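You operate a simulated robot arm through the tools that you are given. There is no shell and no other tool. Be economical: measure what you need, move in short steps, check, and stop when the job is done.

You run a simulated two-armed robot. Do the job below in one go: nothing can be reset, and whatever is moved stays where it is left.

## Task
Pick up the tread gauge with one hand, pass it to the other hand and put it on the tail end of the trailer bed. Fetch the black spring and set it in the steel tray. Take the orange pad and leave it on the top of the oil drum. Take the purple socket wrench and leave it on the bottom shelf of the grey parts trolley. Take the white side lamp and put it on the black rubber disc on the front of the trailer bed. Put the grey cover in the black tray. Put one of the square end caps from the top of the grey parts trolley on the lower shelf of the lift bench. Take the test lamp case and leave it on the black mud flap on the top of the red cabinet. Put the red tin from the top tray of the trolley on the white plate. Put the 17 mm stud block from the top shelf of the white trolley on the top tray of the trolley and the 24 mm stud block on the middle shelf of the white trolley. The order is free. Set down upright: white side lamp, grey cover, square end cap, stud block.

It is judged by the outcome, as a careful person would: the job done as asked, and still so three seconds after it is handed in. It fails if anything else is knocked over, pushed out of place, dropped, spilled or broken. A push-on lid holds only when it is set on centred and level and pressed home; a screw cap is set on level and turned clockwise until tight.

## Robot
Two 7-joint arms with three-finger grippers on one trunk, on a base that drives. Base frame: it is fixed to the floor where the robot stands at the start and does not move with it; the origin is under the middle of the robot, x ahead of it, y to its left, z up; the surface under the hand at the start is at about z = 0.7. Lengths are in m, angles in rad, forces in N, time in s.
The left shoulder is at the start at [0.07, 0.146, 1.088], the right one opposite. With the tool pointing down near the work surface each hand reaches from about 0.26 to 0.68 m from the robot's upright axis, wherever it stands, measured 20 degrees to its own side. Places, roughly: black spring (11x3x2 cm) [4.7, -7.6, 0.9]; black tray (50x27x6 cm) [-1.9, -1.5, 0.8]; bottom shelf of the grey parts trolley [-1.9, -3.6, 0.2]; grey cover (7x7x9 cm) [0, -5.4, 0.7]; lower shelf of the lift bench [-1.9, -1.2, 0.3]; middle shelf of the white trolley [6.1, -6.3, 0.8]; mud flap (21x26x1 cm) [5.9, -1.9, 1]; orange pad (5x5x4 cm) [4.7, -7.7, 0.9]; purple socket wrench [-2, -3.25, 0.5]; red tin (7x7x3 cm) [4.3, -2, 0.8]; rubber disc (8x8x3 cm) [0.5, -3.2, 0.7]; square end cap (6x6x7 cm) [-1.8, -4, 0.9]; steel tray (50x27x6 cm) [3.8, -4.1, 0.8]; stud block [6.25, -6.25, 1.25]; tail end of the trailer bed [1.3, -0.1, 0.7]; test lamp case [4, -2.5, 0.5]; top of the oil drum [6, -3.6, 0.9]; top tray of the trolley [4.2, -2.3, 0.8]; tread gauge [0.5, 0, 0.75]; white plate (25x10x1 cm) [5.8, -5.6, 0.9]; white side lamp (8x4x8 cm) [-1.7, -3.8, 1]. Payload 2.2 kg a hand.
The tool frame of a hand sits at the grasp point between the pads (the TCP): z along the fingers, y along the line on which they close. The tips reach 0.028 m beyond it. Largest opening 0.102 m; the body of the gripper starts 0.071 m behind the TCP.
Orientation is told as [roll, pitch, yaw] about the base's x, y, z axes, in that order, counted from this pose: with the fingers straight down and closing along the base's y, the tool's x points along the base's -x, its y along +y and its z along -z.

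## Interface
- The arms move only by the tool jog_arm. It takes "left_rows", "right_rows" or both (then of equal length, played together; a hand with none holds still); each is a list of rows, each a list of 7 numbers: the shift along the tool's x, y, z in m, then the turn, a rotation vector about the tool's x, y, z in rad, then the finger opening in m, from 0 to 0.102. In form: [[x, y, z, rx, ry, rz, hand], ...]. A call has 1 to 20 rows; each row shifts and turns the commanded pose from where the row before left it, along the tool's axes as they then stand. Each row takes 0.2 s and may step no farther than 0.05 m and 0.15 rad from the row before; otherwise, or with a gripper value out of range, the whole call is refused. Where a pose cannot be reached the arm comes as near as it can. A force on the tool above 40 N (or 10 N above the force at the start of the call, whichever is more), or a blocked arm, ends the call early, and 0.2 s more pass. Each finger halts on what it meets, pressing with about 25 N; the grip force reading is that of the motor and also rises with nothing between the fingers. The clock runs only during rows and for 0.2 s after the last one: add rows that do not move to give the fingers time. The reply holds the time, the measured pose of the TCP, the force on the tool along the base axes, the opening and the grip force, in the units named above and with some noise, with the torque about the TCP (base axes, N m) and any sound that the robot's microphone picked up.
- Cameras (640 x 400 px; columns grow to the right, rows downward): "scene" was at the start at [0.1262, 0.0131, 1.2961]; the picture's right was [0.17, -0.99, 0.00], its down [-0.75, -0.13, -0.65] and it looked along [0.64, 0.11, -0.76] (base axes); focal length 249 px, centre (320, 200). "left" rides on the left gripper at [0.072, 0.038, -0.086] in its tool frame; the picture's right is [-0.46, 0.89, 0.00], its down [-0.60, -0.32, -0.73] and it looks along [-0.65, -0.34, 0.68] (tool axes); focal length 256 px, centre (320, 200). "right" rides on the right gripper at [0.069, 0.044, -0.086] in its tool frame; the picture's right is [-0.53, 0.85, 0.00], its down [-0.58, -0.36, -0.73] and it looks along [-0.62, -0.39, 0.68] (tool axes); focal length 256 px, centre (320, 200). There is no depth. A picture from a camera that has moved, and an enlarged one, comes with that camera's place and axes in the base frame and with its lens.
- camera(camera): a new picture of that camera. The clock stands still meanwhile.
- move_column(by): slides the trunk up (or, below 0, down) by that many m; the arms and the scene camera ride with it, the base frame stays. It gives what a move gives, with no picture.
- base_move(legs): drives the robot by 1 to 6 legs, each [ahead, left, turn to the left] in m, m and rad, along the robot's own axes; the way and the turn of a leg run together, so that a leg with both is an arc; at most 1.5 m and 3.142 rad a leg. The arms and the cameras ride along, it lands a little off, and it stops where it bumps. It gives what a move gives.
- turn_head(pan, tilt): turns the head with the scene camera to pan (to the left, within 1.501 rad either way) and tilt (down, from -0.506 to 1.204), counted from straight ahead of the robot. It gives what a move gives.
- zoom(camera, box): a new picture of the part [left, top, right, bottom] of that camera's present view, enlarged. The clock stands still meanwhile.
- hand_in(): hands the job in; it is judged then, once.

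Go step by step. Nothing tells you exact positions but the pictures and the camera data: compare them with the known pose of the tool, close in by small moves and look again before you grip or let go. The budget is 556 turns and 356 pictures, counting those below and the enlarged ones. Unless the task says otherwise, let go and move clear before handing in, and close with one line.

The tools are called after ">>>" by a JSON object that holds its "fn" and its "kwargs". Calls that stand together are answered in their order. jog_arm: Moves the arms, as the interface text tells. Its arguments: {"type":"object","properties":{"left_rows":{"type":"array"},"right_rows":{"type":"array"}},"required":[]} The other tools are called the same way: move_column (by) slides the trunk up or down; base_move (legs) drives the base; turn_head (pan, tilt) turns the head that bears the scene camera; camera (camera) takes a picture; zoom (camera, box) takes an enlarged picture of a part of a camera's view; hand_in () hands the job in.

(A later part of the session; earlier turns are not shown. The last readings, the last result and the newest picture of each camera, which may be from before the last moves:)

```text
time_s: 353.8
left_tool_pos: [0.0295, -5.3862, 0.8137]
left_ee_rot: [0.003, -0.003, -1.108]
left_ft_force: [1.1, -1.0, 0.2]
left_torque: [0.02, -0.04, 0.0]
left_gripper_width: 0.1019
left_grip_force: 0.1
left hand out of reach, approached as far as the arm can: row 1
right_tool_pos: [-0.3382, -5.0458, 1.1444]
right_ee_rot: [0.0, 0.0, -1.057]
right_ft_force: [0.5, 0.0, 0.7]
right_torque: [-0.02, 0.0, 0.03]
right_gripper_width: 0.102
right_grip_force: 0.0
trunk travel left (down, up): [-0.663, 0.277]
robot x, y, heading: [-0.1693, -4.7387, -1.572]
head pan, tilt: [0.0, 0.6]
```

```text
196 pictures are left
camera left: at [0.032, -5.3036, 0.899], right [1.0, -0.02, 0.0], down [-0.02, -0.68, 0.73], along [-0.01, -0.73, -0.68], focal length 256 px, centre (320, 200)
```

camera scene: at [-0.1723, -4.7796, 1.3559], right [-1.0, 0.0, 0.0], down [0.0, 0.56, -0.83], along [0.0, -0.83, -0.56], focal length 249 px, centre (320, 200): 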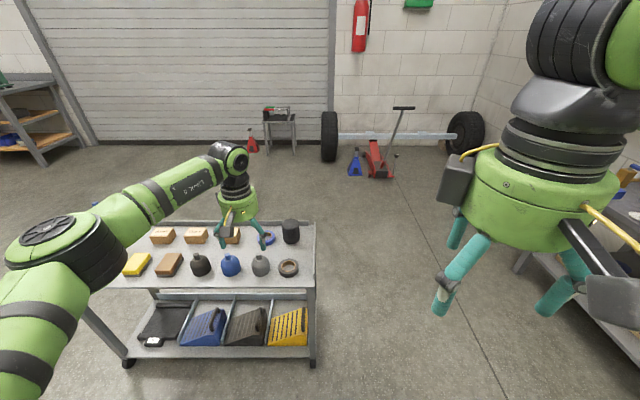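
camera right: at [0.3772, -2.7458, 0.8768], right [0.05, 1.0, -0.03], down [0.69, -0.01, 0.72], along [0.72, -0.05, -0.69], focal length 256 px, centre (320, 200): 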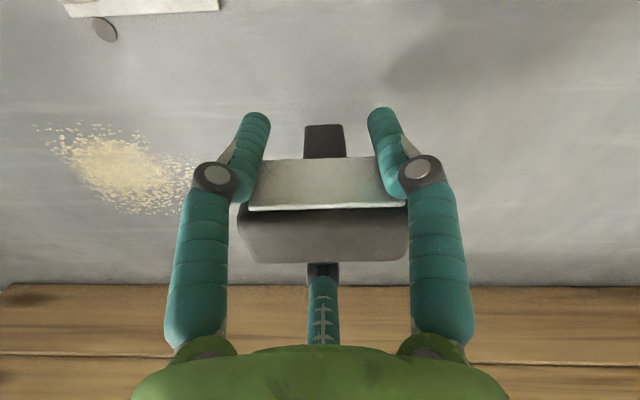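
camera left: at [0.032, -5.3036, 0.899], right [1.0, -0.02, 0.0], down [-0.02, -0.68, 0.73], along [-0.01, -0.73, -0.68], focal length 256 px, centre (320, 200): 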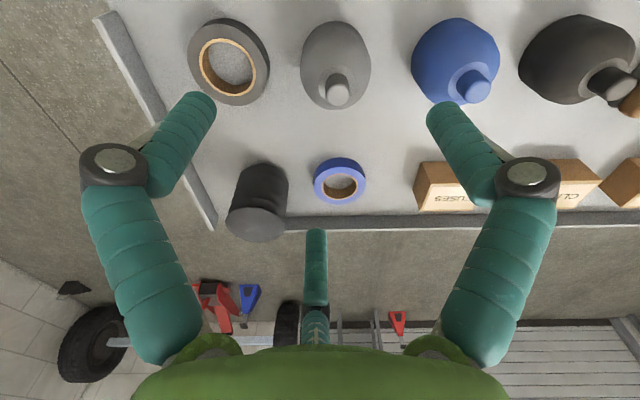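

>>> {"fn": "jog_arm", "kwargs": {"left_rows": [[0.0224, 0.0223, 0, 0, 0, 0, 0.102], [0, 0, 0, 0, 0, 0, 0.102]]}}

>>> {"fn": "camera", "kwargs": {"camera": "left"}}

>>> {"fn": "zoom", "kwargs": {"camera": "scene", "box": [140, 200, 340, 325]}}

```text
time_s: 354.4
left_tool_pos: [0.0416, -5.3836, 0.8083]
left_ee_rot: [0.003, -0.002, -1.109]
left_ft_force: [0.4, -0.4, -0.4]
left_torque: [0.0, 0.02, 0.0]
left_gripper_width: 0.102
left_grip_force: 0.2
left hand out of reach, approached as far as the arm can: row 1
right_tool_pos: [-0.3386, -5.047, 1.1442]
right_ee_rot: [-0.002, -0.001, -1.059]
right_ft_force: [0.9, 0.3, 0.4]
right_torque: [0.01, 0.02, 0.01]
right_gripper_width: 0.1017
right_grip_force: 0.0
trunk travel left (down, up): [-0.663, 0.277]
robot x, y, heading: [-0.17, -4.7413, -1.569]
head pan, tilt: [0.0, 0.6]
```

```text
195 pictures are left
camera left: at [0.0427, -5.3011, 0.8937], right [1.0, -0.02, 0.0], down [-0.02, -0.68, 0.73], along [-0.01, -0.73, -0.68], focal length 256 px, centre (320, 200)
```

left: 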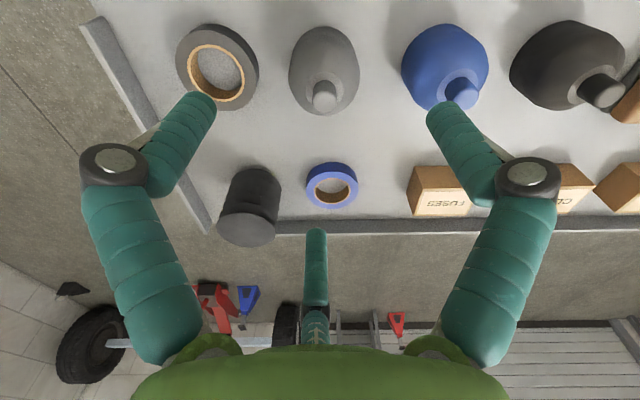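

```text
3.20 times, centred on (240, 262) of scene
camera zoom: at [-0.1724, -4.8797, 1.3558], right [-1.0, 0.0, 0.0], down [0.0, 0.57, -0.83], along [0.0, -0.82, -0.57], focal length 796 px, centre (576, 0)
```

zoom: 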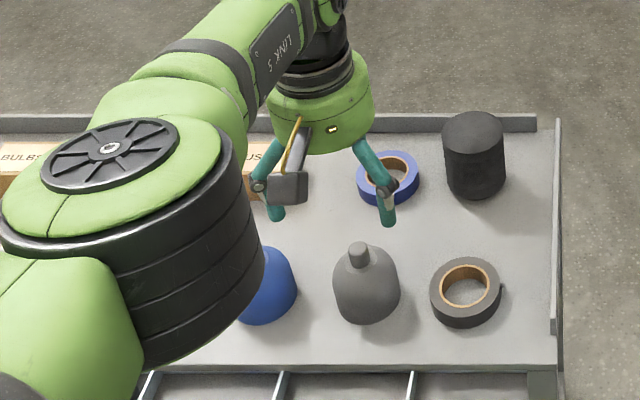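

The two cameras agree if the trolley top is at about z 0.62, putting the cover at [0.043, -5.383]. I'll move the base closer and adjust.

>>> {"fn": "base_move", "kwargs": {"legs": [[0.08, 0, 0]]}}

>>> {"fn": "jog_arm", "kwargs": {"left_rows": [[0.0358, 0.0178, 0, 0, 0, 0, 0.102], [0.0358, 0.0178, 0, 0, 0, 0, 0.102], [0, 0, 0, 0, 0, 0, 0.102]]}}

>>> {"fn": "camera", "kwargs": {"camera": "left"}}

```text
time_s: 355.5
left_tool_pos: [0.0403, -5.4615, 0.8077]
left_ee_rot: [0.003, -0.003, -1.109]
left_ft_force: [-0.1, 0.4, -0.1]
left_torque: [0.01, 0.0, 0.0]
left_gripper_width: 0.1023
left_grip_force: 0.1
right_tool_pos: [-0.3385, -5.1245, 1.1446]
right_ee_rot: [-0.001, -0.001, -1.056]
right_ft_force: [0.1, -1.1, 0.3]
right_torque: [0.0, -0.04, 0.02]
right_gripper_width: 0.102
right_grip_force: 0.0
trunk travel left (down, up): [-0.663, 0.277]
robot x, y, heading: [-0.1713, -4.8195, -1.575]
head pan, tilt: [0.0, 0.6]
```

```text
time_s: 356.3
left_tool_pos: [0.0407, -5.4631, 0.808]
left_ee_rot: [0.002, -0.002, -1.109]
left_ft_force: [0.1, 0.3, 0.2]
left_torque: [0.01, 0.03, 0.0]
left_gripper_width: 0.102
left_grip_force: 0.0
left hand out of reach, approached as far as the arm can: row 1, 2
right_tool_pos: [-0.3388, -5.126, 1.1444]
right_ee_rot: [-0.001, 0.0, -1.058]
right_ft_force: [-0.4, -0.9, -0.8]
right_torque: [0.01, 0.02, 0.01]
right_gripper_width: 0.1018
right_grip_force: 0.1
trunk travel left (down, up): [-0.663, 0.277]
robot x, y, heading: [-0.1712, -4.8237, -1.572]
head pan, tilt: [0.0, 0.6]
```

```text
193 pictures are left
camera left: at [0.0422, -5.3805, 0.8939], right [1.0, -0.02, 0.0], down [-0.02, -0.68, 0.73], along [-0.01, -0.73, -0.68], focal length 256 px, centre (320, 200)
```

left: 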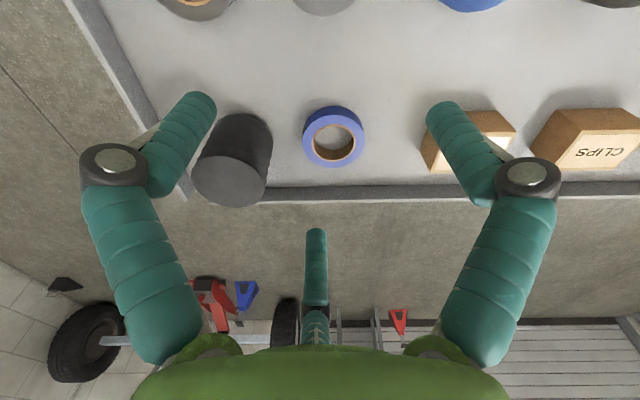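

>>> {"fn": "jog_arm", "kwargs": {"left_rows": [[0, 0, -0.04, 0, 0, 0, 0.102], [0, 0, -0.04, 0, 0, 0, 0.102], [0, 0, 0, 0, 0, 0, 0.102]]}}

>>> {"fn": "jog_arm", "kwargs": {"left_rows": [[0.0358, 0.0178, 0, 0, 0, 0, 0.102], [0.0358, 0.0178, 0, 0, 0, 0, 0.102], [0, 0, 0, 0, 0, 0, 0.102]]}}

```text
time_s: 357.1
left_tool_pos: [0.0398, -5.4699, 0.8872]
left_ee_rot: [0.003, 0.002, -1.109]
left_ft_force: [-0.3, 0.3, -1.1]
left_torque: [0.0, -0.01, -0.01]
left_gripper_width: 0.1019
left_grip_force: 0.0
left hand out of reach, approached as far as the arm can: row 1, 2
right_tool_pos: [-0.3383, -5.1263, 1.1446]
right_ee_rot: [-0.001, 0.001, -1.058]
right_ft_force: [-0.5, -0.1, -0.2]
right_torque: [0.03, -0.01, -0.02]
right_gripper_width: 0.102
right_grip_force: 0.1
trunk travel left (down, up): [-0.663, 0.277]
robot x, y, heading: [-0.1725, -4.8215, -1.571]
head pan, tilt: [0.0, 0.6]
```

```text
time_s: 357.9
left_tool_pos: [0.0399, -5.4713, 0.8879]
left_ee_rot: [0.002, 0.0, -1.107]
left_ft_force: [0.3, 0.3, 0.1]
left_torque: [0.0, -0.04, -0.04]
left_gripper_width: 0.1021
left_grip_force: 0.0
left hand out of reach, approached as far as the arm can: row 1, 2
right_tool_pos: [-0.3389, -5.1255, 1.1454]
right_ee_rot: [-0.004, 0.0, -1.058]
right_ft_force: [0.2, -1.1, -0.5]
right_torque: [0.02, 0.06, 0.0]
right_gripper_width: 0.1018
right_grip_force: 0.1
trunk travel left (down, up): [-0.663, 0.277]
robot x, y, heading: [-0.1747, -4.8203, -1.579]
head pan, tilt: [0.0, 0.6]
```

>>> {"fn": "jog_arm", "kwargs": {"left_rows": [[0.0447, 0.0223, 0, 0, 0, 0, 0.102], [0.0447, 0.0223, 0, 0, 0, 0, 0.102], [0.0447, 0.0223, 0, 0, 0, 0, 0.102], [0, 0, 0, 0, 0, 0, 0.102], [0, 0, 0, 0, 0, 0, 0.102]]}}

>>> {"fn": "camera", "kwargs": {"camera": "scene"}}

```text
time_s: 359.1
left_tool_pos: [0.04, -5.4713, 0.8881]
left_ee_rot: [0.003, 0.0, -1.108]
left_ft_force: [0.0, -0.3, 0.2]
left_torque: [0.0, 0.01, 0.01]
left_gripper_width: 0.1023
left_grip_force: 0.1
left hand out of reach, approached as far as the arm can: row 1, 2, 3
right_tool_pos: [-0.3389, -5.1257, 1.1442]
right_ee_rot: [-0.002, 0.001, -1.058]
right_ft_force: [-0.2, -0.5, -0.2]
right_torque: [0.0, 0.02, 0.01]
right_gripper_width: 0.1017
right_grip_force: 0.2
trunk travel left (down, up): [-0.663, 0.277]
robot x, y, heading: [-0.1713, -4.8225, -1.574]
head pan, tilt: [0.0, 0.6]
```

```text
192 pictures are left
camera scene: at [-0.1728, -4.959, 1.3558], right [-1.0, 0.0, 0.0], down [0.0, 0.56, -0.83], along [0.0, -0.83, -0.56], focal length 249 px, centre (320, 200)
```

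scene: 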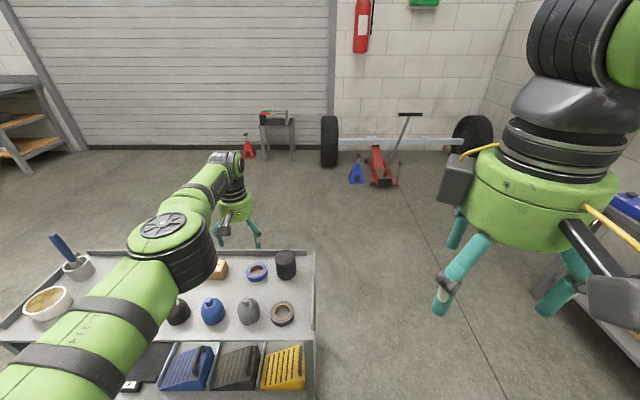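

>>> {"fn": "jog_arm", "kwargs": {"left_rows": [[0.02, -0.0403, -0.02, 0, 0, 0, 0.102], [0.02, -0.0403, -0.02, 0, 0, 0, 0.102], [0.02, -0.0403, 0, 0, 0, 0, 0.102], [0.035, 0.017, 0, 0, 0, 0, 0.102], [0.035, 0.017, 0, 0, 0, 0, 0.102], [0.035, 0.017, 0, 0, 0, 0, 0.102], [0, 0, 0, 0, 0, 0, 0.102]]}}

```text
time_s: 360.7
left_tool_pos: [-0.0907, -5.3416, 0.9268]
left_ee_rot: [0.004, 0.0, -1.106]
left_ft_force: [0.9, 0.4, -1.0]
left_torque: [0.02, 0.0, -0.01]
left_gripper_width: 0.1019
left_grip_force: 0.1
left hand out of reach, approached as far as the arm can: row 2, 3
right_tool_pos: [-0.3379, -5.1264, 1.1441]
right_ee_rot: [-0.001, 0.0, -1.059]
right_ft_force: [-0.3, -0.2, -0.5]
right_torque: [0.04, -0.01, -0.01]
right_gripper_width: 0.1023
right_grip_force: 0.1
trunk travel left (down, up): [-0.663, 0.277]
robot x, y, heading: [-0.1718, -4.8199, -1.577]
head pan, tilt: [0.0, 0.6]
```

>>> {"fn": "jog_arm", "kwargs": {"left_rows": [[-0.024, 0.0254, 0, 0, 0, 0, 0.102], [-0.024, 0.0254, 0, 0, 0, 0, 0.102], [-0.024, 0.0254, 0, 0, 0, 0, 0.102], [-0.024, 0.0254, 0, 0, 0, 0, 0.102], [0, 0, 0, 0, 0, 0, 0.102]]}}

>>> {"fn": "move_column", "kwargs": {"by": -0.13}}

>>> {"fn": "camera", "kwargs": {"camera": "left"}}

```text
time_s: 361.9
left_tool_pos: [0.0395, -5.3833, 0.9276]
left_ee_rot: [0.003, -0.003, -1.109]
left_ft_force: [-0.1, 0.0, -0.4]
left_torque: [0.03, -0.05, -0.02]
left_gripper_width: 0.1022
left_grip_force: 0.0
right_tool_pos: [-0.3386, -5.1255, 1.1442]
right_ee_rot: [0.001, 0.0, -1.059]
right_ft_force: [-0.2, 1.4, -0.6]
right_torque: [0.02, -0.02, 0.0]
right_gripper_width: 0.1021
right_grip_force: 0.1
trunk travel left (down, up): [-0.663, 0.277]
robot x, y, heading: [-0.1701, -4.822, -1.575]
head pan, tilt: [0.0, 0.6]
```

```text
time_s: 363.5
left_tool_pos: [0.0387, -5.3822, 0.7993]
left_ee_rot: [0.003, -0.002, -1.108]
left_ft_force: [-0.2, -0.1, 0.9]
left_torque: [0.01, -0.01, 0.0]
left_gripper_width: 0.1019
left_grip_force: 0.1
right_tool_pos: [-0.3395, -5.1251, 1.014]
right_ee_rot: [-0.001, -0.004, -1.058]
right_ft_force: [-0.3, 0.2, 0.3]
right_torque: [-0.02, 0.01, -0.01]
right_gripper_width: 0.102
right_grip_force: 0.0
trunk travel left (down, up): [-0.533, 0.407]
robot x, y, heading: [-0.1689, -4.8227, -1.574]
head pan, tilt: [0.0, 0.6]
```

```text
191 pictures are left
camera left: at [0.0417, -5.3002, 0.885], right [1.0, -0.02, 0.0], down [-0.02, -0.68, 0.73], along [-0.01, -0.73, -0.68], focal length 256 px, centre (320, 200)
```

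left: 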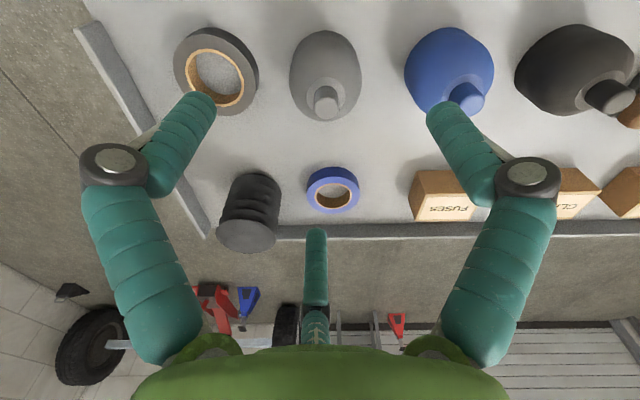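

>>> {"fn": "jog_arm", "kwargs": {"left_rows": [[-0.001, 0.004, 0.03, 0, 0, 0, 0.102], [0, 0, 0.03, 0, 0, 0, 0.102], [0, 0, 0, 0, 0, 0, 0.102]]}}

>>> {"fn": "camera", "kwargs": {"camera": "left"}}

>>> {"fn": "zoom", "kwargs": {"camera": "scene", "box": [160, 200, 360, 325]}}

```text
time_s: 364.3
left_tool_pos: [0.045, -5.3814, 0.7377]
left_ee_rot: [0.005, -0.003, -1.108]
left_ft_force: [0.1, 0.1, -0.1]
left_torque: [0.0, 0.01, 0.0]
left_gripper_width: 0.1018
left_grip_force: 0.0
right_tool_pos: [-0.3383, -5.125, 1.0143]
right_ee_rot: [-0.002, -0.002, -1.056]
right_ft_force: [-0.3, -0.6, -0.4]
right_torque: [0.0, -0.03, -0.01]
right_gripper_width: 0.1019
right_grip_force: 0.1
trunk travel left (down, up): [-0.533, 0.407]
robot x, y, heading: [-0.1718, -4.8228, -1.576]
head pan, tilt: [0.0, 0.6]
```

```text
190 pictures are left
camera left: at [0.0459, -5.2991, 0.8244], right [1.0, -0.02, 0.0], down [-0.02, -0.68, 0.73], along [-0.01, -0.73, -0.68], focal length 256 px, centre (320, 200)
```

left: 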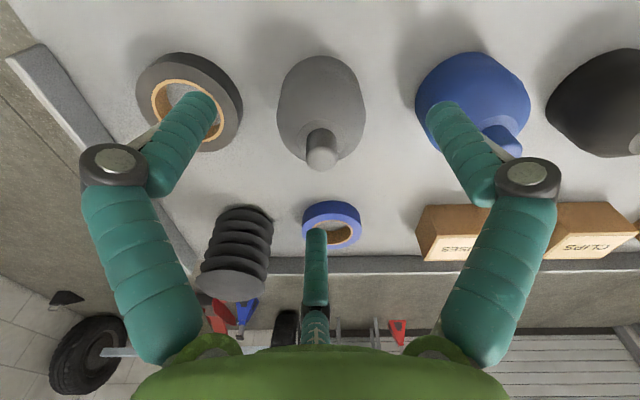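

```text
3.20 times, centred on (260, 262) of scene
camera zoom: at [-0.1729, -4.9587, 1.2258], right [-1.0, 0.0, 0.0], down [0.0, 0.56, -0.83], along [0.0, -0.83, -0.56], focal length 796 px, centre (512, 0)
```

zoom: 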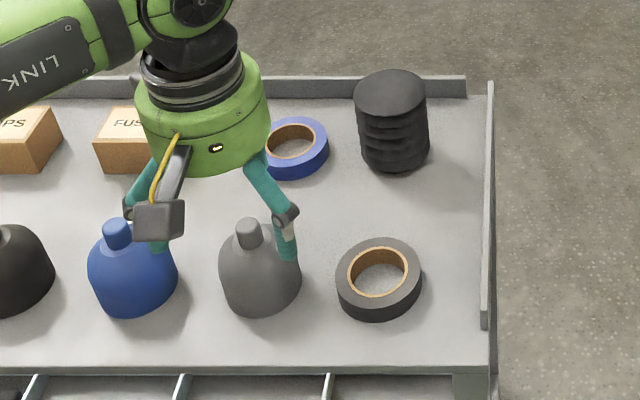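

>>> {"fn": "jog_arm", "kwargs": {"left_rows": [[-0.004, -0.0054, 0, 0, 0, 0, 0.092], [0, 0, 0.03, 0, 0, 0, 0.092], [0, 0, 0.03, 0, 0, 0, 0.092], [0, 0, 0, 0, 0, 0, 0.092]]}}

>>> {"fn": "camera", "kwargs": {"camera": "left"}}

>>> {"fn": "zoom", "kwargs": {"camera": "scene", "box": [160, 200, 360, 325]}}

```text
time_s: 365.3
left_tool_pos: [0.0414, -5.3862, 0.6785]
left_ee_rot: [0.004, -0.003, -1.108]
left_ft_force: [0.3, 0.0, 0.6]
left_torque: [-0.01, 0.02, -0.01]
left_gripper_width: 0.092
left_grip_force: 0.1
right_tool_pos: [-0.3384, -5.1259, 1.0143]
right_ee_rot: [-0.002, -0.001, -1.059]
right_ft_force: [0.1, 0.1, -0.4]
right_torque: [0.02, 0.01, 0.01]
right_gripper_width: 0.102
right_grip_force: 0.1
trunk travel left (down, up): [-0.533, 0.407]
robot x, y, heading: [-0.1735, -4.8204, -1.573]
head pan, tilt: [0.0, 0.6]
```

```text
188 pictures are left
camera left: at [0.0429, -5.305, 0.7648], right [1.0, -0.02, 0.0], down [-0.02, -0.68, 0.73], along [-0.01, -0.73, -0.68], focal length 256 px, centre (320, 200)
```

left: 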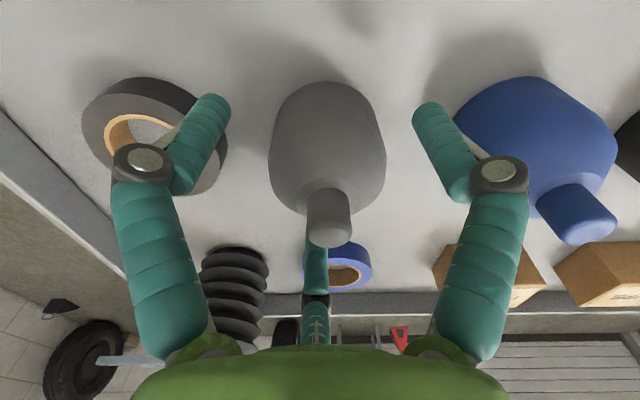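

```text
3.20 times, centred on (260, 262) of scene
camera zoom: at [-0.1729, -4.9587, 1.2258], right [-1.0, 0.0, 0.0], down [0.0, 0.56, -0.83], along [0.0, -0.83, -0.56], focal length 796 px, centre (512, 0)
```

zoom: 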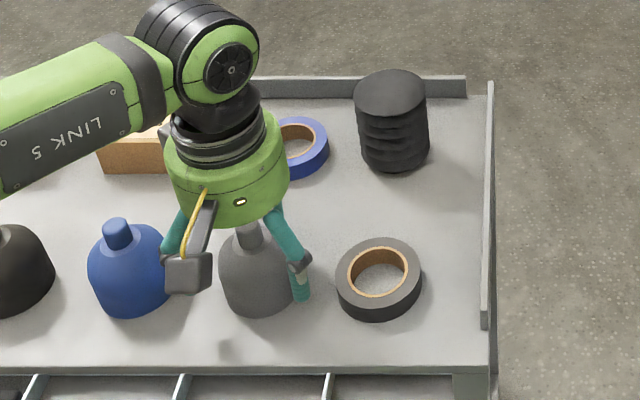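

>>> {"fn": "jog_arm", "kwargs": {"left_rows": [[-0.0015, 0.0035, 0.006, 0, 0, 0, 0.092], [0, 0, 0, 0, 0, 0, 0.08], [0, 0, 0, 0, 0, 0, 0.06], [0, 0, 0, 0, 0, 0, 0.05], [0, 0, 0, 0, 0, 0, 0.04], [0, 0, 0, 0, 0, 0, 0.04]]}}

>>> {"fn": "camera", "kwargs": {"camera": "left"}}

```text
time_s: 366.7
left_tool_pos: [0.0459, -5.3873, 0.6733]
left_ee_rot: [0.004, -0.002, -1.109]
left_ft_force: [0.7, -0.9, 3.4]
left_torque: [-0.03, 0.07, 0.01]
left_gripper_width: 0.0652
left_grip_force: 25.3
right_tool_pos: [-0.3385, -5.1257, 1.0138]
right_ee_rot: [-0.003, -0.001, -1.057]
right_ft_force: [-0.4, 0.8, -0.6]
right_torque: [-0.01, -0.01, -0.01]
right_gripper_width: 0.1021
right_grip_force: 0.2
trunk travel left (down, up): [-0.533, 0.407]
robot x, y, heading: [-0.1748, -4.8189, -1.569]
head pan, tilt: [0.0, 0.6]
```

```text
186 pictures are left
camera left: at [0.0471, -5.3052, 0.7593], right [1.0, -0.02, 0.0], down [-0.02, -0.68, 0.73], along [-0.01, -0.73, -0.68], focal length 256 px, centre (320, 200)
```

left: 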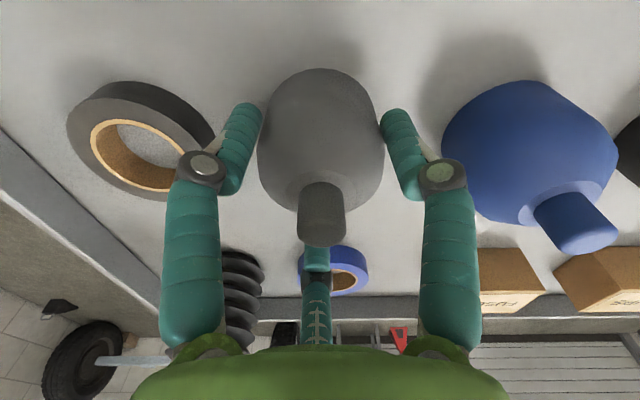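

>>> {"fn": "jog_arm", "kwargs": {"left_rows": [[0, 0, -0.03, 0, 0, 0, 0.04], [0, 0, -0.04, 0, 0, 0, 0.04], [0, 0, -0.04, 0, 0, 0, 0.04], [0, 0, -0.04, 0, 0, 0, 0.04], [0.035, 0.017, -0.02, 0, 0, 0, 0.04], [0.035, 0.017, 0, 0, 0, 0, 0.04], [0.035, 0.017, 0, 0, 0, 0, 0.04], [0, 0, 0, 0, 0, 0, 0.04]]}}

>>> {"fn": "camera", "kwargs": {"camera": "left"}}

>>> {"fn": "base_move", "kwargs": {"legs": [[-0.4, 0, 0], [0, -0.82, 0], [-1.5, 0, 0], [-1.5, 0, 0]]}}

```text
time_s: 368.5
left_tool_pos: [0.0419, -5.2687, 0.8429]
left_ee_rot: [0.002, 0.0, -1.11]
left_ft_force: [-0.1, 0.0, 0.1]
left_torque: [0.04, 0.01, -0.01]
left_gripper_width: 0.065
left_grip_force: 25.3
right_tool_pos: [-0.3378, -5.1256, 1.0144]
right_ee_rot: [-0.002, -0.001, -1.059]
right_ft_force: [-0.8, -0.5, 0.8]
right_torque: [0.01, 0.0, 0.0]
right_gripper_width: 0.102
right_grip_force: 0.1
trunk travel left (down, up): [-0.533, 0.407]
robot x, y, heading: [-0.1724, -4.8178, -1.573]
head pan, tilt: [0.0, 0.6]
```

```text
185 pictures are left
camera left: at [0.0455, -5.1872, 0.9293], right [1.0, -0.02, 0.0], down [-0.02, -0.68, 0.73], along [-0.01, -0.73, -0.68], focal length 256 px, centre (320, 200)
```

left: 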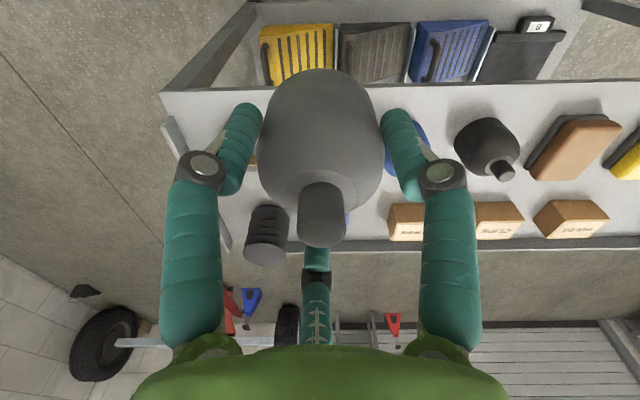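

```text
time_s: 389.0
left_tool_pos: [-0.7656, -1.8714, 0.8418]
left_ee_rot: [0.005, -0.002, -1.101]
left_ft_force: [-0.3, -0.1, -1.0]
left_torque: [-0.01, 0.0, 0.01]
left_gripper_width: 0.0649
left_grip_force: 25.0
right_tool_pos: [-1.1498, -1.73, 1.0149]
right_ee_rot: [-0.003, 0.0, -1.052]
right_ft_force: [-0.1, -0.2, 0.4]
right_torque: [0.04, 0.01, 0.01]
right_gripper_width: 0.1022
right_grip_force: 0.1
trunk travel left (down, up): [-0.533, 0.407]
robot x, y, heading: [-0.9827, -1.4259, -1.567]
head pan, tilt: [0.0, 0.6]
```

>>> {"fn": "move_column", "kwargs": {"by": 0.15}}

>>> {"fn": "base_move", "kwargs": {"legs": [[0, 0, -1.572]]}}

>>> {"fn": "turn_head", "kwargs": {"pan": 0.2, "tilt": 0.6}}

>>> {"fn": "camera", "kwargs": {"camera": "scene"}}

>>> {"fn": "camera", "kwargs": {"camera": "left"}}

```text
time_s: 390.7
left_tool_pos: [-0.7669, -1.8697, 0.9921]
left_ee_rot: [0.003, -0.002, -1.102]
left_ft_force: [0.1, 0.3, -0.6]
left_torque: [-0.02, 0.03, 0.0]
left_gripper_width: 0.0652
left_grip_force: 25.5
right_tool_pos: [-1.1504, -1.7298, 1.1654]
right_ee_rot: [-0.001, -0.001, -1.05]
right_ft_force: [2.1, -0.1, -0.1]
right_torque: [0.01, 0.0, -0.01]
right_gripper_width: 0.1022
right_grip_force: 0.1
trunk travel left (down, up): [-0.683, 0.257]
robot x, y, heading: [-0.9854, -1.4247, -1.566]
head pan, tilt: [0.0, 0.6]
```

```text
time_s: 395.0
left_tool_pos: [-1.435, -1.6388, 0.9926]
left_ee_rot: [0.002, -0.001, -2.679]
left_ft_force: [0.1, 0.4, -0.8]
left_torque: [-0.04, 0.01, -0.02]
left_gripper_width: 0.0651
left_grip_force: 25.3
right_tool_pos: [-1.2914, -1.2566, 1.1638]
right_ee_rot: [-0.003, 0.0, -2.63]
right_ft_force: [-0.3, 0.4, 0.4]
right_torque: [-0.01, -0.06, 0.04]
right_gripper_width: 0.1021
right_grip_force: 0.0
trunk travel left (down, up): [-0.683, 0.257]
robot x, y, heading: [-0.9828, -1.4219, 3.141]
head pan, tilt: [0.0, 0.6]
```

```text
time_s: 395.7
left_tool_pos: [-1.4346, -1.6389, 0.9931]
left_ee_rot: [0.003, -0.002, -2.681]
left_ft_force: [0.6, -0.4, -0.7]
left_torque: [-0.03, -0.03, 0.03]
left_gripper_width: 0.065
left_grip_force: 24.7
right_tool_pos: [-1.2918, -1.2556, 1.1647]
right_ee_rot: [-0.001, -0.001, -2.63]
right_ft_force: [0.6, 1.2, -0.2]
right_torque: [0.0, -0.01, 0.01]
right_gripper_width: 0.1021
right_grip_force: 0.1
trunk travel left (down, up): [-0.683, 0.257]
robot x, y, heading: [-0.986, -1.4218, 3.133]
head pan, tilt: [0.201, 0.6]
```

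```text
184 pictures are left
camera scene: at [-1.1232, -1.4405, 1.3758], right [-0.19, 0.98, 0.0], down [0.55, 0.11, -0.83], along [-0.81, -0.16, -0.56], focal length 249 px, centre (320, 200)
```

scene: 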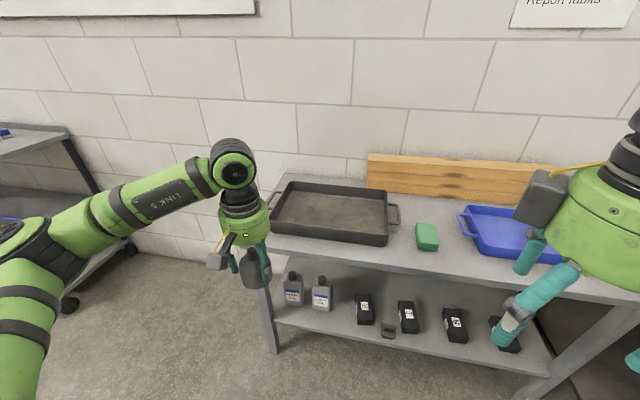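

```text
183 pictures are left
camera left: at [-1.3533, -1.6396, 1.0794], right [-0.02, -1.0, 0.0], down [-0.68, 0.02, 0.73], along [-0.73, 0.01, -0.68], focal length 256 px, centre (320, 200)
```

left: 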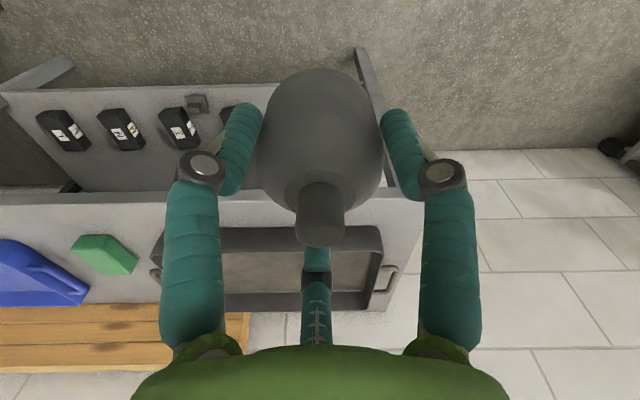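

>>> {"fn": "base_move", "kwargs": {"legs": [[0.33, -0.11, 0]]}}

>>> {"fn": "camera", "kwargs": {"camera": "left"}}

>>> {"fn": "camera", "kwargs": {"camera": "scene"}}

```text
time_s: 397.9
left_tool_pos: [-1.7626, -1.5287, 0.9932]
left_ee_rot: [0.002, -0.003, -2.681]
left_ft_force: [0.0, 0.8, 0.1]
left_torque: [-0.03, -0.01, 0.01]
left_gripper_width: 0.0647
left_grip_force: 25.0
right_tool_pos: [-1.6194, -1.1469, 1.1643]
right_ee_rot: [0.0, -0.003, -2.631]
right_ft_force: [0.5, 0.0, 0.1]
right_torque: [-0.01, 0.02, 0.02]
right_gripper_width: 0.1022
right_grip_force: 0.0
trunk travel left (down, up): [-0.683, 0.257]
robot x, y, heading: [-1.3151, -1.3112, 3.138]
head pan, tilt: [0.201, 0.6]
```

```text
182 pictures are left
camera left: at [-1.6811, -1.5292, 1.0797], right [-0.02, -1.0, 0.0], down [-0.68, 0.02, 0.73], along [-0.73, 0.01, -0.68], focal length 256 px, centre (320, 200)
```

left: 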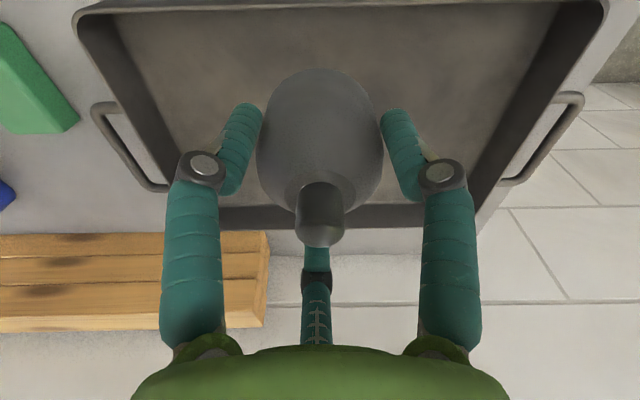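

```text
181 pictures are left
camera scene: at [-1.4509, -1.33, 1.3759], right [-0.2, 0.98, 0.0], down [0.55, 0.11, -0.83], along [-0.81, -0.16, -0.56], focal length 249 px, centre (320, 200)
```

scene: 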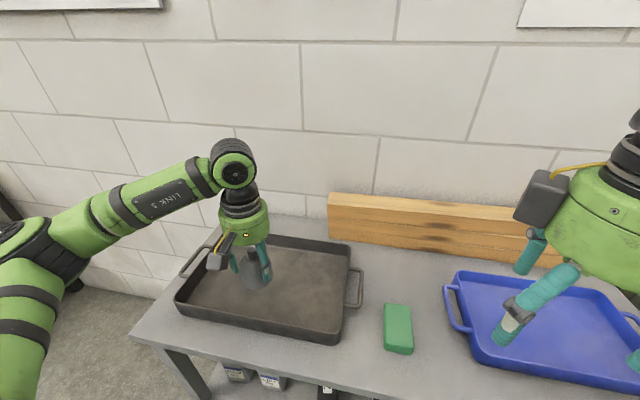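

>>> {"fn": "jog_arm", "kwargs": {"left_rows": [[-0.0412, -0.0148, 0, 0, 0, 0, 0.04], [-0.0412, -0.0148, 0, 0, 0, 0, 0.04], [0, 0, 0.04, 0, 0, 0, 0.04], [0, 0, 0.04, 0, 0, 0, 0.04], [0, 0, 0.03, 0, 0, 0, 0.04], [0, 0, 0, 0, 0, 0, 0.04]]}}

>>> {"fn": "camera", "kwargs": {"camera": "left"}}

>>> {"fn": "zoom", "kwargs": {"camera": "scene", "box": [160, 190, 380, 350]}}

```text
time_s: 399.4
left_tool_pos: [-1.8509, -1.5375, 0.8826]
left_ee_rot: [0.003, -0.003, -2.681]
left_ft_force: [-0.4, -0.8, -0.6]
left_torque: [-0.01, 0.01, -0.02]
left_gripper_width: 0.0648
left_grip_force: 24.8
right_tool_pos: [-1.6195, -1.1448, 1.1654]
right_ee_rot: [-0.002, -0.002, -2.631]
right_ft_force: [0.4, 0.5, 0.5]
right_torque: [-0.02, -0.01, -0.01]
right_gripper_width: 0.1023
right_grip_force: 0.1
trunk travel left (down, up): [-0.683, 0.257]
robot x, y, heading: [-1.3175, -1.3105, 3.142]
head pan, tilt: [0.201, 0.6]
```

```text
180 pictures are left
camera left: at [-1.769, -1.5398, 0.9688], right [-0.02, -1.0, 0.0], down [-0.68, 0.02, 0.73], along [-0.73, 0.01, -0.68], focal length 256 px, centre (320, 200)
```

left: 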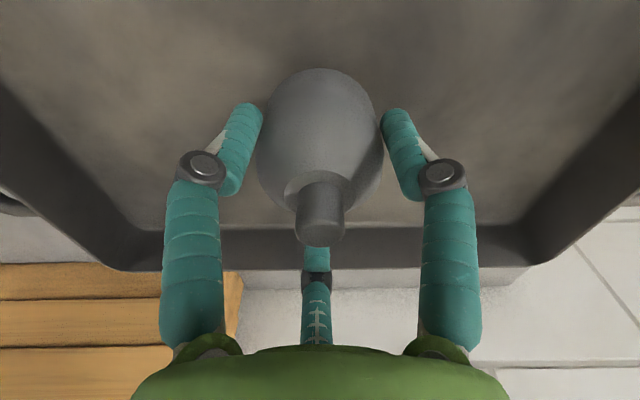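

```text
2.50 times, centred on (270, 270) of scene
camera zoom: at [-1.4513, -1.3299, 1.3758], right [-0.2, 0.98, 0.0], down [0.55, 0.11, -0.83], along [-0.81, -0.16, -0.56], focal length 622 px, centre (445, 25)
```

zoom: 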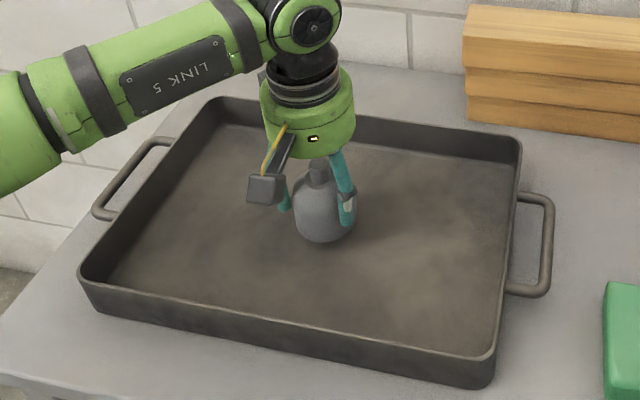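

Well centred in the tray; lower in small steps until contact.

>>> {"fn": "jog_arm", "kwargs": {"left_rows": [[0, 0, 0.012, 0, 0, 0, 0.04], [0, 0, 0, 0, 0, 0, 0.04]]}}

>>> {"fn": "jog_arm", "kwargs": {"left_rows": [[0, 0, 0.008, 0, 0, 0, 0.04], [0, 0, 0, 0, 0, 0, 0.04]]}}

>>> {"fn": "jog_arm", "kwargs": {"left_rows": [[0, 0, 0.006, 0, 0, 0, 0.04], [0, 0, 0, 0, 0, 0, 0.04]]}}

>>> {"fn": "jog_arm", "kwargs": {"left_rows": [[0, 0, 0.005, 0, 0, 0, 0.04], [0, 0, 0, 0, 0, 0, 0.04]]}}

```text
time_s: 399.9
left_tool_pos: [-1.8518, -1.5387, 0.8714]
left_ee_rot: [0.003, -0.004, -2.68]
left_ft_force: [-0.4, -0.4, -1.0]
left_torque: [0.0, 0.04, 0.03]
left_gripper_width: 0.0652
left_grip_force: 24.9
right_tool_pos: [-1.6198, -1.1456, 1.1642]
right_ee_rot: [-0.002, -0.002, -2.63]
right_ft_force: [0.2, -0.6, 0.9]
right_torque: [-0.02, 0.0, 0.01]
right_gripper_width: 0.1022
right_grip_force: 0.1
trunk travel left (down, up): [-0.683, 0.257]
robot x, y, heading: [-1.3177, -1.3122, 3.136]
head pan, tilt: [0.201, 0.6]
```

```text
time_s: 400.6
left_tool_pos: [-1.8505, -1.5381, 0.8631]
left_ee_rot: [0.005, -0.003, -2.681]
left_ft_force: [0.3, 0.3, -0.6]
left_torque: [0.0, 0.02, 0.01]
left_gripper_width: 0.0649
left_grip_force: 25.6
right_tool_pos: [-1.6192, -1.1464, 1.1655]
right_ee_rot: [-0.003, -0.002, -2.629]
right_ft_force: [-0.1, 0.5, -0.2]
right_torque: [-0.01, 0.0, 0.03]
right_gripper_width: 0.1019
right_grip_force: 0.1
trunk travel left (down, up): [-0.683, 0.257]
robot x, y, heading: [-1.3158, -1.3112, 3.136]
head pan, tilt: [0.201, 0.6]
```

```text
time_s: 401.1
left_tool_pos: [-1.8507, -1.5386, 0.8586]
left_ee_rot: [0.001, -0.006, -2.678]
left_ft_force: [-0.8, -1.1, 6.2]
left_torque: [0.07, -0.09, -0.01]
left_gripper_width: 0.0651
left_grip_force: 25.1
right_tool_pos: [-1.6182, -1.1449, 1.1647]
right_ee_rot: [-0.003, -0.002, -2.63]
right_ft_force: [0.1, -0.2, 0.2]
right_torque: [0.02, -0.02, 0.01]
right_gripper_width: 0.1021
right_grip_force: 0.1
trunk travel left (down, up): [-0.683, 0.257]
robot x, y, heading: [-1.3162, -1.3137, 3.14]
head pan, tilt: [0.201, 0.6]
```

```text
time_s: 401.8
left_tool_pos: [-1.8513, -1.5378, 0.853]
left_ee_rot: [0.002, -0.004, -2.679]
left_ft_force: [-2.0, -2.7, 19.5]
left_torque: [-0.15, 0.02, 0.11]
left_gripper_width: 0.0652
left_grip_force: 24.7
right_tool_pos: [-1.6176, -1.1459, 1.1644]
right_ee_rot: [-0.001, -0.004, -2.63]
right_ft_force: [-0.1, -1.2, 0.7]
right_torque: [0.01, -0.02, 0.03]
right_gripper_width: 0.1021
right_grip_force: 0.1
trunk travel left (down, up): [-0.683, 0.257]
robot x, y, heading: [-1.3157, -1.3152, 3.137]
head pan, tilt: [0.201, 0.6]
```

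>>> {"fn": "jog_arm", "kwargs": {"left_rows": [[0, 0, -0.004, 0, 0, 0, 0.066], [0, 0, 0, 0, 0, 0, 0.075], [0, 0, 0, 0, 0, 0, 0.09], [0, 0, 0, 0, 0, 0, 0.102], [0, 0, 0, 0, 0, 0, 0.102], [0, 0, -0.03, 0, 0, 0, 0.102], [0, 0, -0.04, 0, 0, 0, 0.102], [0, 0, -0.04, 0, 0, 0, 0.102], [0, 0, -0.04, 0, 0, 0, 0.102], [0, 0, 0, 0, 0, 0, 0.102]]}}

>>> {"fn": "zoom", "kwargs": {"camera": "scene", "box": [160, 190, 380, 350]}}

```text
time_s: 403.9
left_tool_pos: [-1.8507, -1.5381, 1.0064]
left_ee_rot: [0.005, 0.001, -2.679]
left_ft_force: [-0.1, -0.3, 0.3]
left_torque: [-0.01, -0.01, 0.03]
left_gripper_width: 0.1019
left_grip_force: 0.0
right_tool_pos: [-1.6193, -1.146, 1.1643]
right_ee_rot: [-0.002, 0.001, -2.63]
right_ft_force: [0.6, 0.3, 0.0]
right_torque: [-0.01, -0.01, 0.01]
right_gripper_width: 0.1022
right_grip_force: 0.1
trunk travel left (down, up): [-0.683, 0.257]
robot x, y, heading: [-1.3169, -1.3126, 3.136]
head pan, tilt: [0.201, 0.6]
```

```text
2.50 times, centred on (270, 270) of scene
camera zoom: at [-1.452, -1.3301, 1.3757], right [-0.2, 0.98, 0.0], down [0.55, 0.11, -0.82], along [-0.81, -0.16, -0.57], focal length 622 px, centre (445, 25)
```

zoom: 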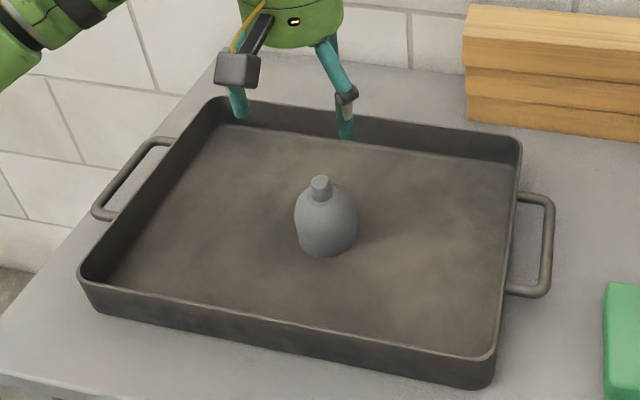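

Cover is in the tray. The west side is done; tuck the arm and head for the east side via the south.

>>> {"fn": "jog_arm", "kwargs": {"left_rows": [[0.036, 0.018, -0.02, 0, 0, 0, 0.102], [0.036, 0.018, -0.02, 0, 0, 0, 0.102], [0.036, 0.018, -0.02, 0, 0, 0, 0.102], [0.036, 0.018, -0.02, 0, 0, 0, 0.102], [0.036, 0.018, -0.02, 0, 0, 0, 0.102], [0, 0, 0, 0, 0, 0, 0.102]]}}

>>> {"fn": "base_move", "kwargs": {"legs": [[-0.38, 0, 0], [0, 1.5, 0], [0, 1.5, 0], [0, 0.6, 0], [0, 0, 2.4]]}}

>>> {"fn": "turn_head", "kwargs": {"pan": 0.0, "tilt": 0.3}}

>>> {"fn": "camera", "kwargs": {"camera": "scene"}}

>>> {"fn": "turn_head", "kwargs": {"pan": 0.8, "tilt": 0.3}}

>>> {"fn": "camera", "kwargs": {"camera": "scene"}}

```text
time_s: 405.4
left_tool_pos: [-1.6513, -1.5369, 1.1055]
left_ee_rot: [0.003, 0.001, -2.68]
left_ft_force: [0.1, -0.9, 0.0]
left_torque: [0.02, -0.02, 0.02]
left_gripper_width: 0.102
left_grip_force: 0.1
right_tool_pos: [-1.62, -1.1459, 1.164]
right_ee_rot: [-0.002, 0.001, -2.63]
right_ft_force: [0.2, -0.5, 0.2]
right_torque: [0.02, -0.02, 0.0]
right_gripper_width: 0.1018
right_grip_force: 0.0
trunk travel left (down, up): [-0.683, 0.257]
robot x, y, heading: [-1.3155, -1.3118, 3.137]
head pan, tilt: [0.201, 0.6]
```

```text
time_s: 430.4
left_tool_pos: [-0.5875, -4.9982, 1.1053]
left_ee_rot: [0.003, -0.001, -0.325]
left_ft_force: [0.3, 0.1, -0.6]
left_torque: [-0.04, 0.03, 0.04]
left_gripper_width: 0.1018
left_grip_force: 0.1
right_tool_pos: [-0.8876, -5.2532, 1.1647]
right_ee_rot: [-0.002, -0.002, -0.278]
right_ft_force: [-0.5, -0.2, -0.4]
right_torque: [0.01, -0.02, -0.02]
right_gripper_width: 0.1019
right_grip_force: 0.0
trunk travel left (down, up): [-0.683, 0.257]
robot x, y, heading: [-0.9825, -4.9193, -0.79]
head pan, tilt: [0.201, 0.6]
```

```text
time_s: 431.2
left_tool_pos: [-0.5875, -4.9983, 1.1057]
left_ee_rot: [0.002, -0.001, -0.327]
left_ft_force: [0.7, 0.3, 0.5]
left_torque: [0.03, -0.03, 0.0]
left_gripper_width: 0.102
left_grip_force: 0.1
right_tool_pos: [-0.8862, -5.253, 1.1651]
right_ee_rot: [-0.002, -0.002, -0.275]
right_ft_force: [0.5, -0.2, 0.2]
right_torque: [0.0, 0.02, 0.02]
right_gripper_width: 0.102
right_grip_force: 0.0
trunk travel left (down, up): [-0.683, 0.257]
robot x, y, heading: [-0.9832, -4.9194, -0.789]
head pan, tilt: [0.0, 0.3]
```

```text
177 pictures are left
camera scene: at [-0.8829, -5.0214, 1.4032], right [-0.71, -0.7, 0.0], down [-0.21, 0.21, -0.96], along [0.67, -0.68, -0.3], focal length 249 px, centre (320, 200)
```

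scene: 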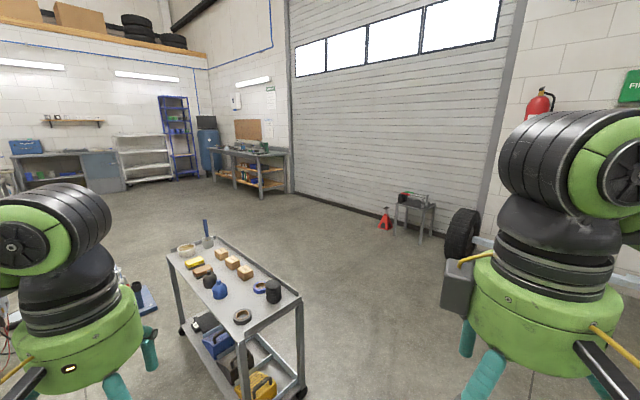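

```text
time_s: 432.4
left_tool_pos: [-0.5883, -4.9989, 1.1063]
left_ee_rot: [0.004, -0.001, -0.326]
left_ft_force: [0.8, 0.0, 0.6]
left_torque: [-0.02, -0.03, -0.02]
left_gripper_width: 0.102
left_grip_force: 0.2
right_tool_pos: [-0.8864, -5.2534, 1.1638]
right_ee_rot: [-0.001, -0.001, -0.276]
right_ft_force: [0.4, 0.4, 0.2]
right_torque: [0.06, 0.01, -0.01]
right_gripper_width: 0.102
right_grip_force: 0.1
trunk travel left (down, up): [-0.683, 0.257]
robot x, y, heading: [-0.9849, -4.9173, -0.791]
head pan, tilt: [0.799, 0.3]
```

```text
176 pictures are left
camera scene: at [-0.8553, -4.9545, 1.4033], right [0.01, -1.0, 0.0], down [-0.3, 0.0, -0.96], along [0.96, 0.01, -0.3], focal length 249 px, centre (320, 200)
```

scene: 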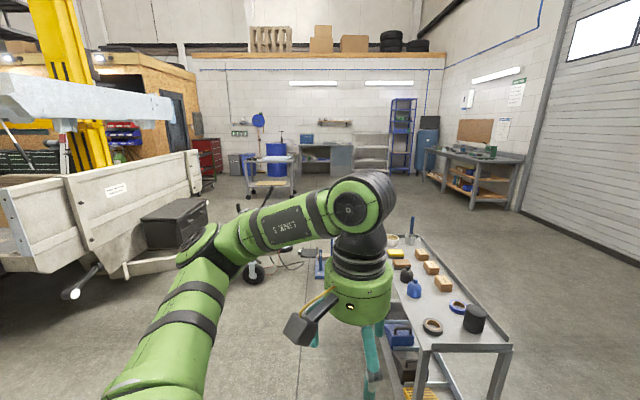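

>>> {"fn": "base_move", "kwargs": {"legs": [[0, 0, 0.79], [0, -1.4, 0], [1.5, 0, 0], [1.5, 0, 0], [0.5, 0, 0]]}}

>>> {"fn": "turn_head", "kwargs": {"pan": 0.0, "tilt": 0.3}}

>>> {"fn": "camera", "kwargs": {"camera": "scene"}}

>>> {"fn": "turn_head", "kwargs": {"pan": 0.9, "tilt": 0.3}}

>>> {"fn": "camera", "kwargs": {"camera": "scene"}}

```text
time_s: 458.0
left_tool_pos: [2.8528, -6.0281, 1.1058]
left_ee_rot: [0.004, -0.003, 0.486]
left_ft_force: [0.7, -0.3, -0.2]
left_torque: [0.01, -0.02, 0.02]
left_gripper_width: 0.1022
left_grip_force: 0.2
right_tool_pos: [2.831, -6.4197, 1.1657]
right_ee_rot: [-0.002, -0.003, 0.539]
right_ft_force: [0.4, -0.8, 0.4]
right_torque: [0.01, 0.01, 0.01]
right_gripper_width: 0.1018
right_grip_force: 0.1
trunk travel left (down, up): [-0.683, 0.257]
robot x, y, heading: [2.5225, -6.2601, 0.025]
head pan, tilt: [0.799, 0.3]
```

```text
time_s: 459.2
left_tool_pos: [2.853, -6.0278, 1.1059]
left_ee_rot: [0.004, -0.002, 0.486]
left_ft_force: [0.1, 0.8, -0.2]
left_torque: [0.0, -0.01, 0.01]
left_gripper_width: 0.102
left_grip_force: 0.0
right_tool_pos: [2.8328, -6.4202, 1.1642]
right_ee_rot: [-0.003, -0.001, 0.538]
right_ft_force: [0.3, 0.5, -0.4]
right_torque: [0.0, 0.0, 0.0]
right_gripper_width: 0.102
right_grip_force: 0.1
trunk travel left (down, up): [-0.683, 0.257]
robot x, y, heading: [2.5207, -6.2627, 0.022]
head pan, tilt: [0.0, 0.3]
```

```text
175 pictures are left
camera scene: at [2.6662, -6.258, 1.4033], right [0.02, -1.0, 0.0], down [-0.3, -0.01, -0.96], along [0.95, 0.02, -0.3], focal length 249 px, centre (320, 200)
```

scene: 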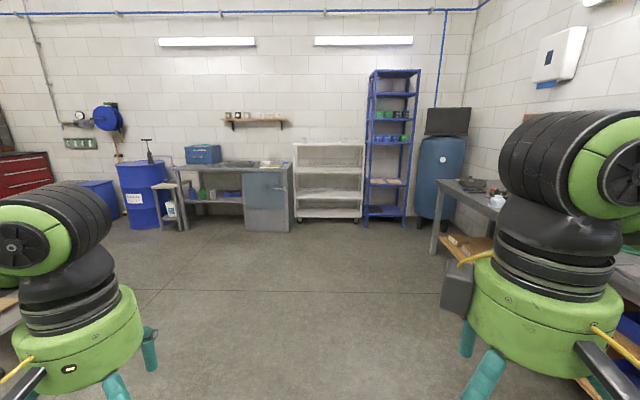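

```text
time_s: 460.4
left_tool_pos: [2.8529, -6.0286, 1.1075]
left_ee_rot: [0.004, -0.002, 0.487]
left_ft_force: [-0.2, -0.5, 0.0]
left_torque: [0.01, 0.04, -0.02]
left_gripper_width: 0.102
left_grip_force: 0.1
right_tool_pos: [2.8319, -6.419, 1.1649]
right_ee_rot: [-0.003, -0.002, 0.538]
right_ft_force: [0.4, 0.1, 0.1]
right_torque: [-0.01, 0.02, 0.0]
right_gripper_width: 0.102
right_grip_force: 0.0
trunk travel left (down, up): [-0.683, 0.257]
robot x, y, heading: [2.521, -6.2606, 0.022]
head pan, tilt: [0.901, 0.3]
```

```text
174 pictures are left
camera scene: at [2.6294, -6.1857, 1.4033], right [0.8, -0.6, 0.0], down [-0.18, -0.24, -0.96], along [0.58, 0.76, -0.3], focal length 249 px, centre (320, 200)
```

scene: 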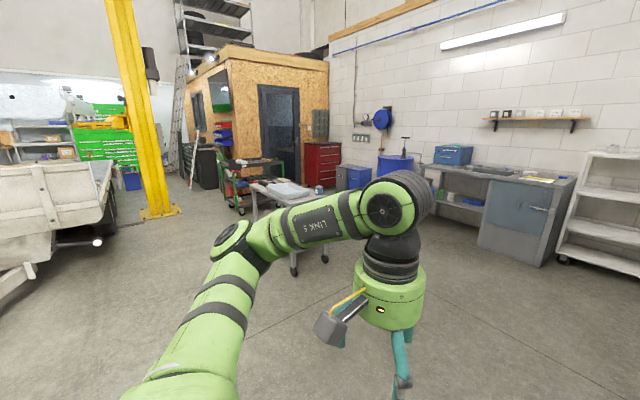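

>>> {"fn": "base_move", "kwargs": {"legs": [[1.5, 0, 0], [0.65, 0, 0], [0, 0, -1.59]]}}

>>> {"fn": "turn_head", "kwargs": {"pan": 0.0, "tilt": 0.45}}

>>> {"fn": "camera", "kwargs": {"camera": "scene"}}

```text
time_s: 474.8
left_tool_pos: [4.899, -6.5421, 1.1067]
left_ee_rot: [0.002, -0.002, -1.088]
left_ft_force: [0.2, -0.5, -0.3]
left_torque: [-0.04, 0.01, -0.03]
left_gripper_width: 0.1018
left_grip_force: 0.0
right_tool_pos: [4.5082, -6.5191, 1.1642]
right_ee_rot: [-0.003, 0.0, -1.039]
right_ft_force: [-1.3, 1.0, 0.4]
right_torque: [-0.02, 0.0, 0.0]
right_gripper_width: 0.1021
right_grip_force: 0.0
trunk travel left (down, up): [-0.683, 0.257]
robot x, y, heading: [4.6671, -6.2091, -1.556]
head pan, tilt: [0.901, 0.3]
```

```text
time_s: 476.0
left_tool_pos: [4.8992, -6.5428, 1.1054]
left_ee_rot: [0.004, -0.001, -1.092]
left_ft_force: [0.7, 0.4, -0.4]
left_torque: [0.02, 0.01, 0.0]
left_gripper_width: 0.102
left_grip_force: 0.1
right_tool_pos: [4.5069, -6.5196, 1.1638]
right_ee_rot: [-0.001, 0.0, -1.039]
right_ft_force: [0.3, 0.5, 0.4]
right_torque: [0.01, 0.01, 0.0]
right_gripper_width: 0.1021
right_grip_force: 0.1
trunk travel left (down, up): [-0.683, 0.257]
robot x, y, heading: [4.6693, -6.2131, -1.557]
head pan, tilt: [0.0, 0.45]
```

```text
173 pictures are left
camera scene: at [4.6708, -6.3531, 1.3893], right [-1.0, -0.02, 0.0], down [-0.01, 0.44, -0.9], along [0.01, -0.9, -0.44], focal length 249 px, centre (320, 200)
```

scene: 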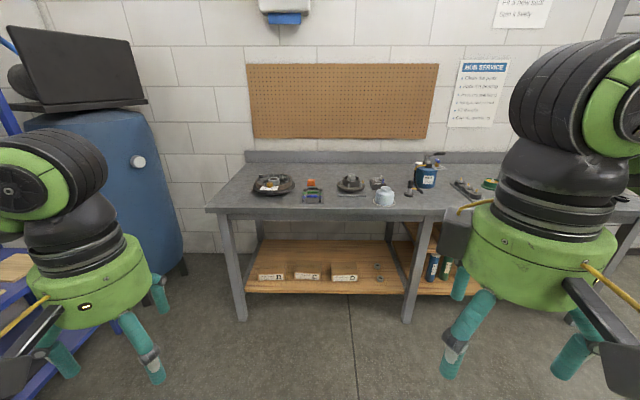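

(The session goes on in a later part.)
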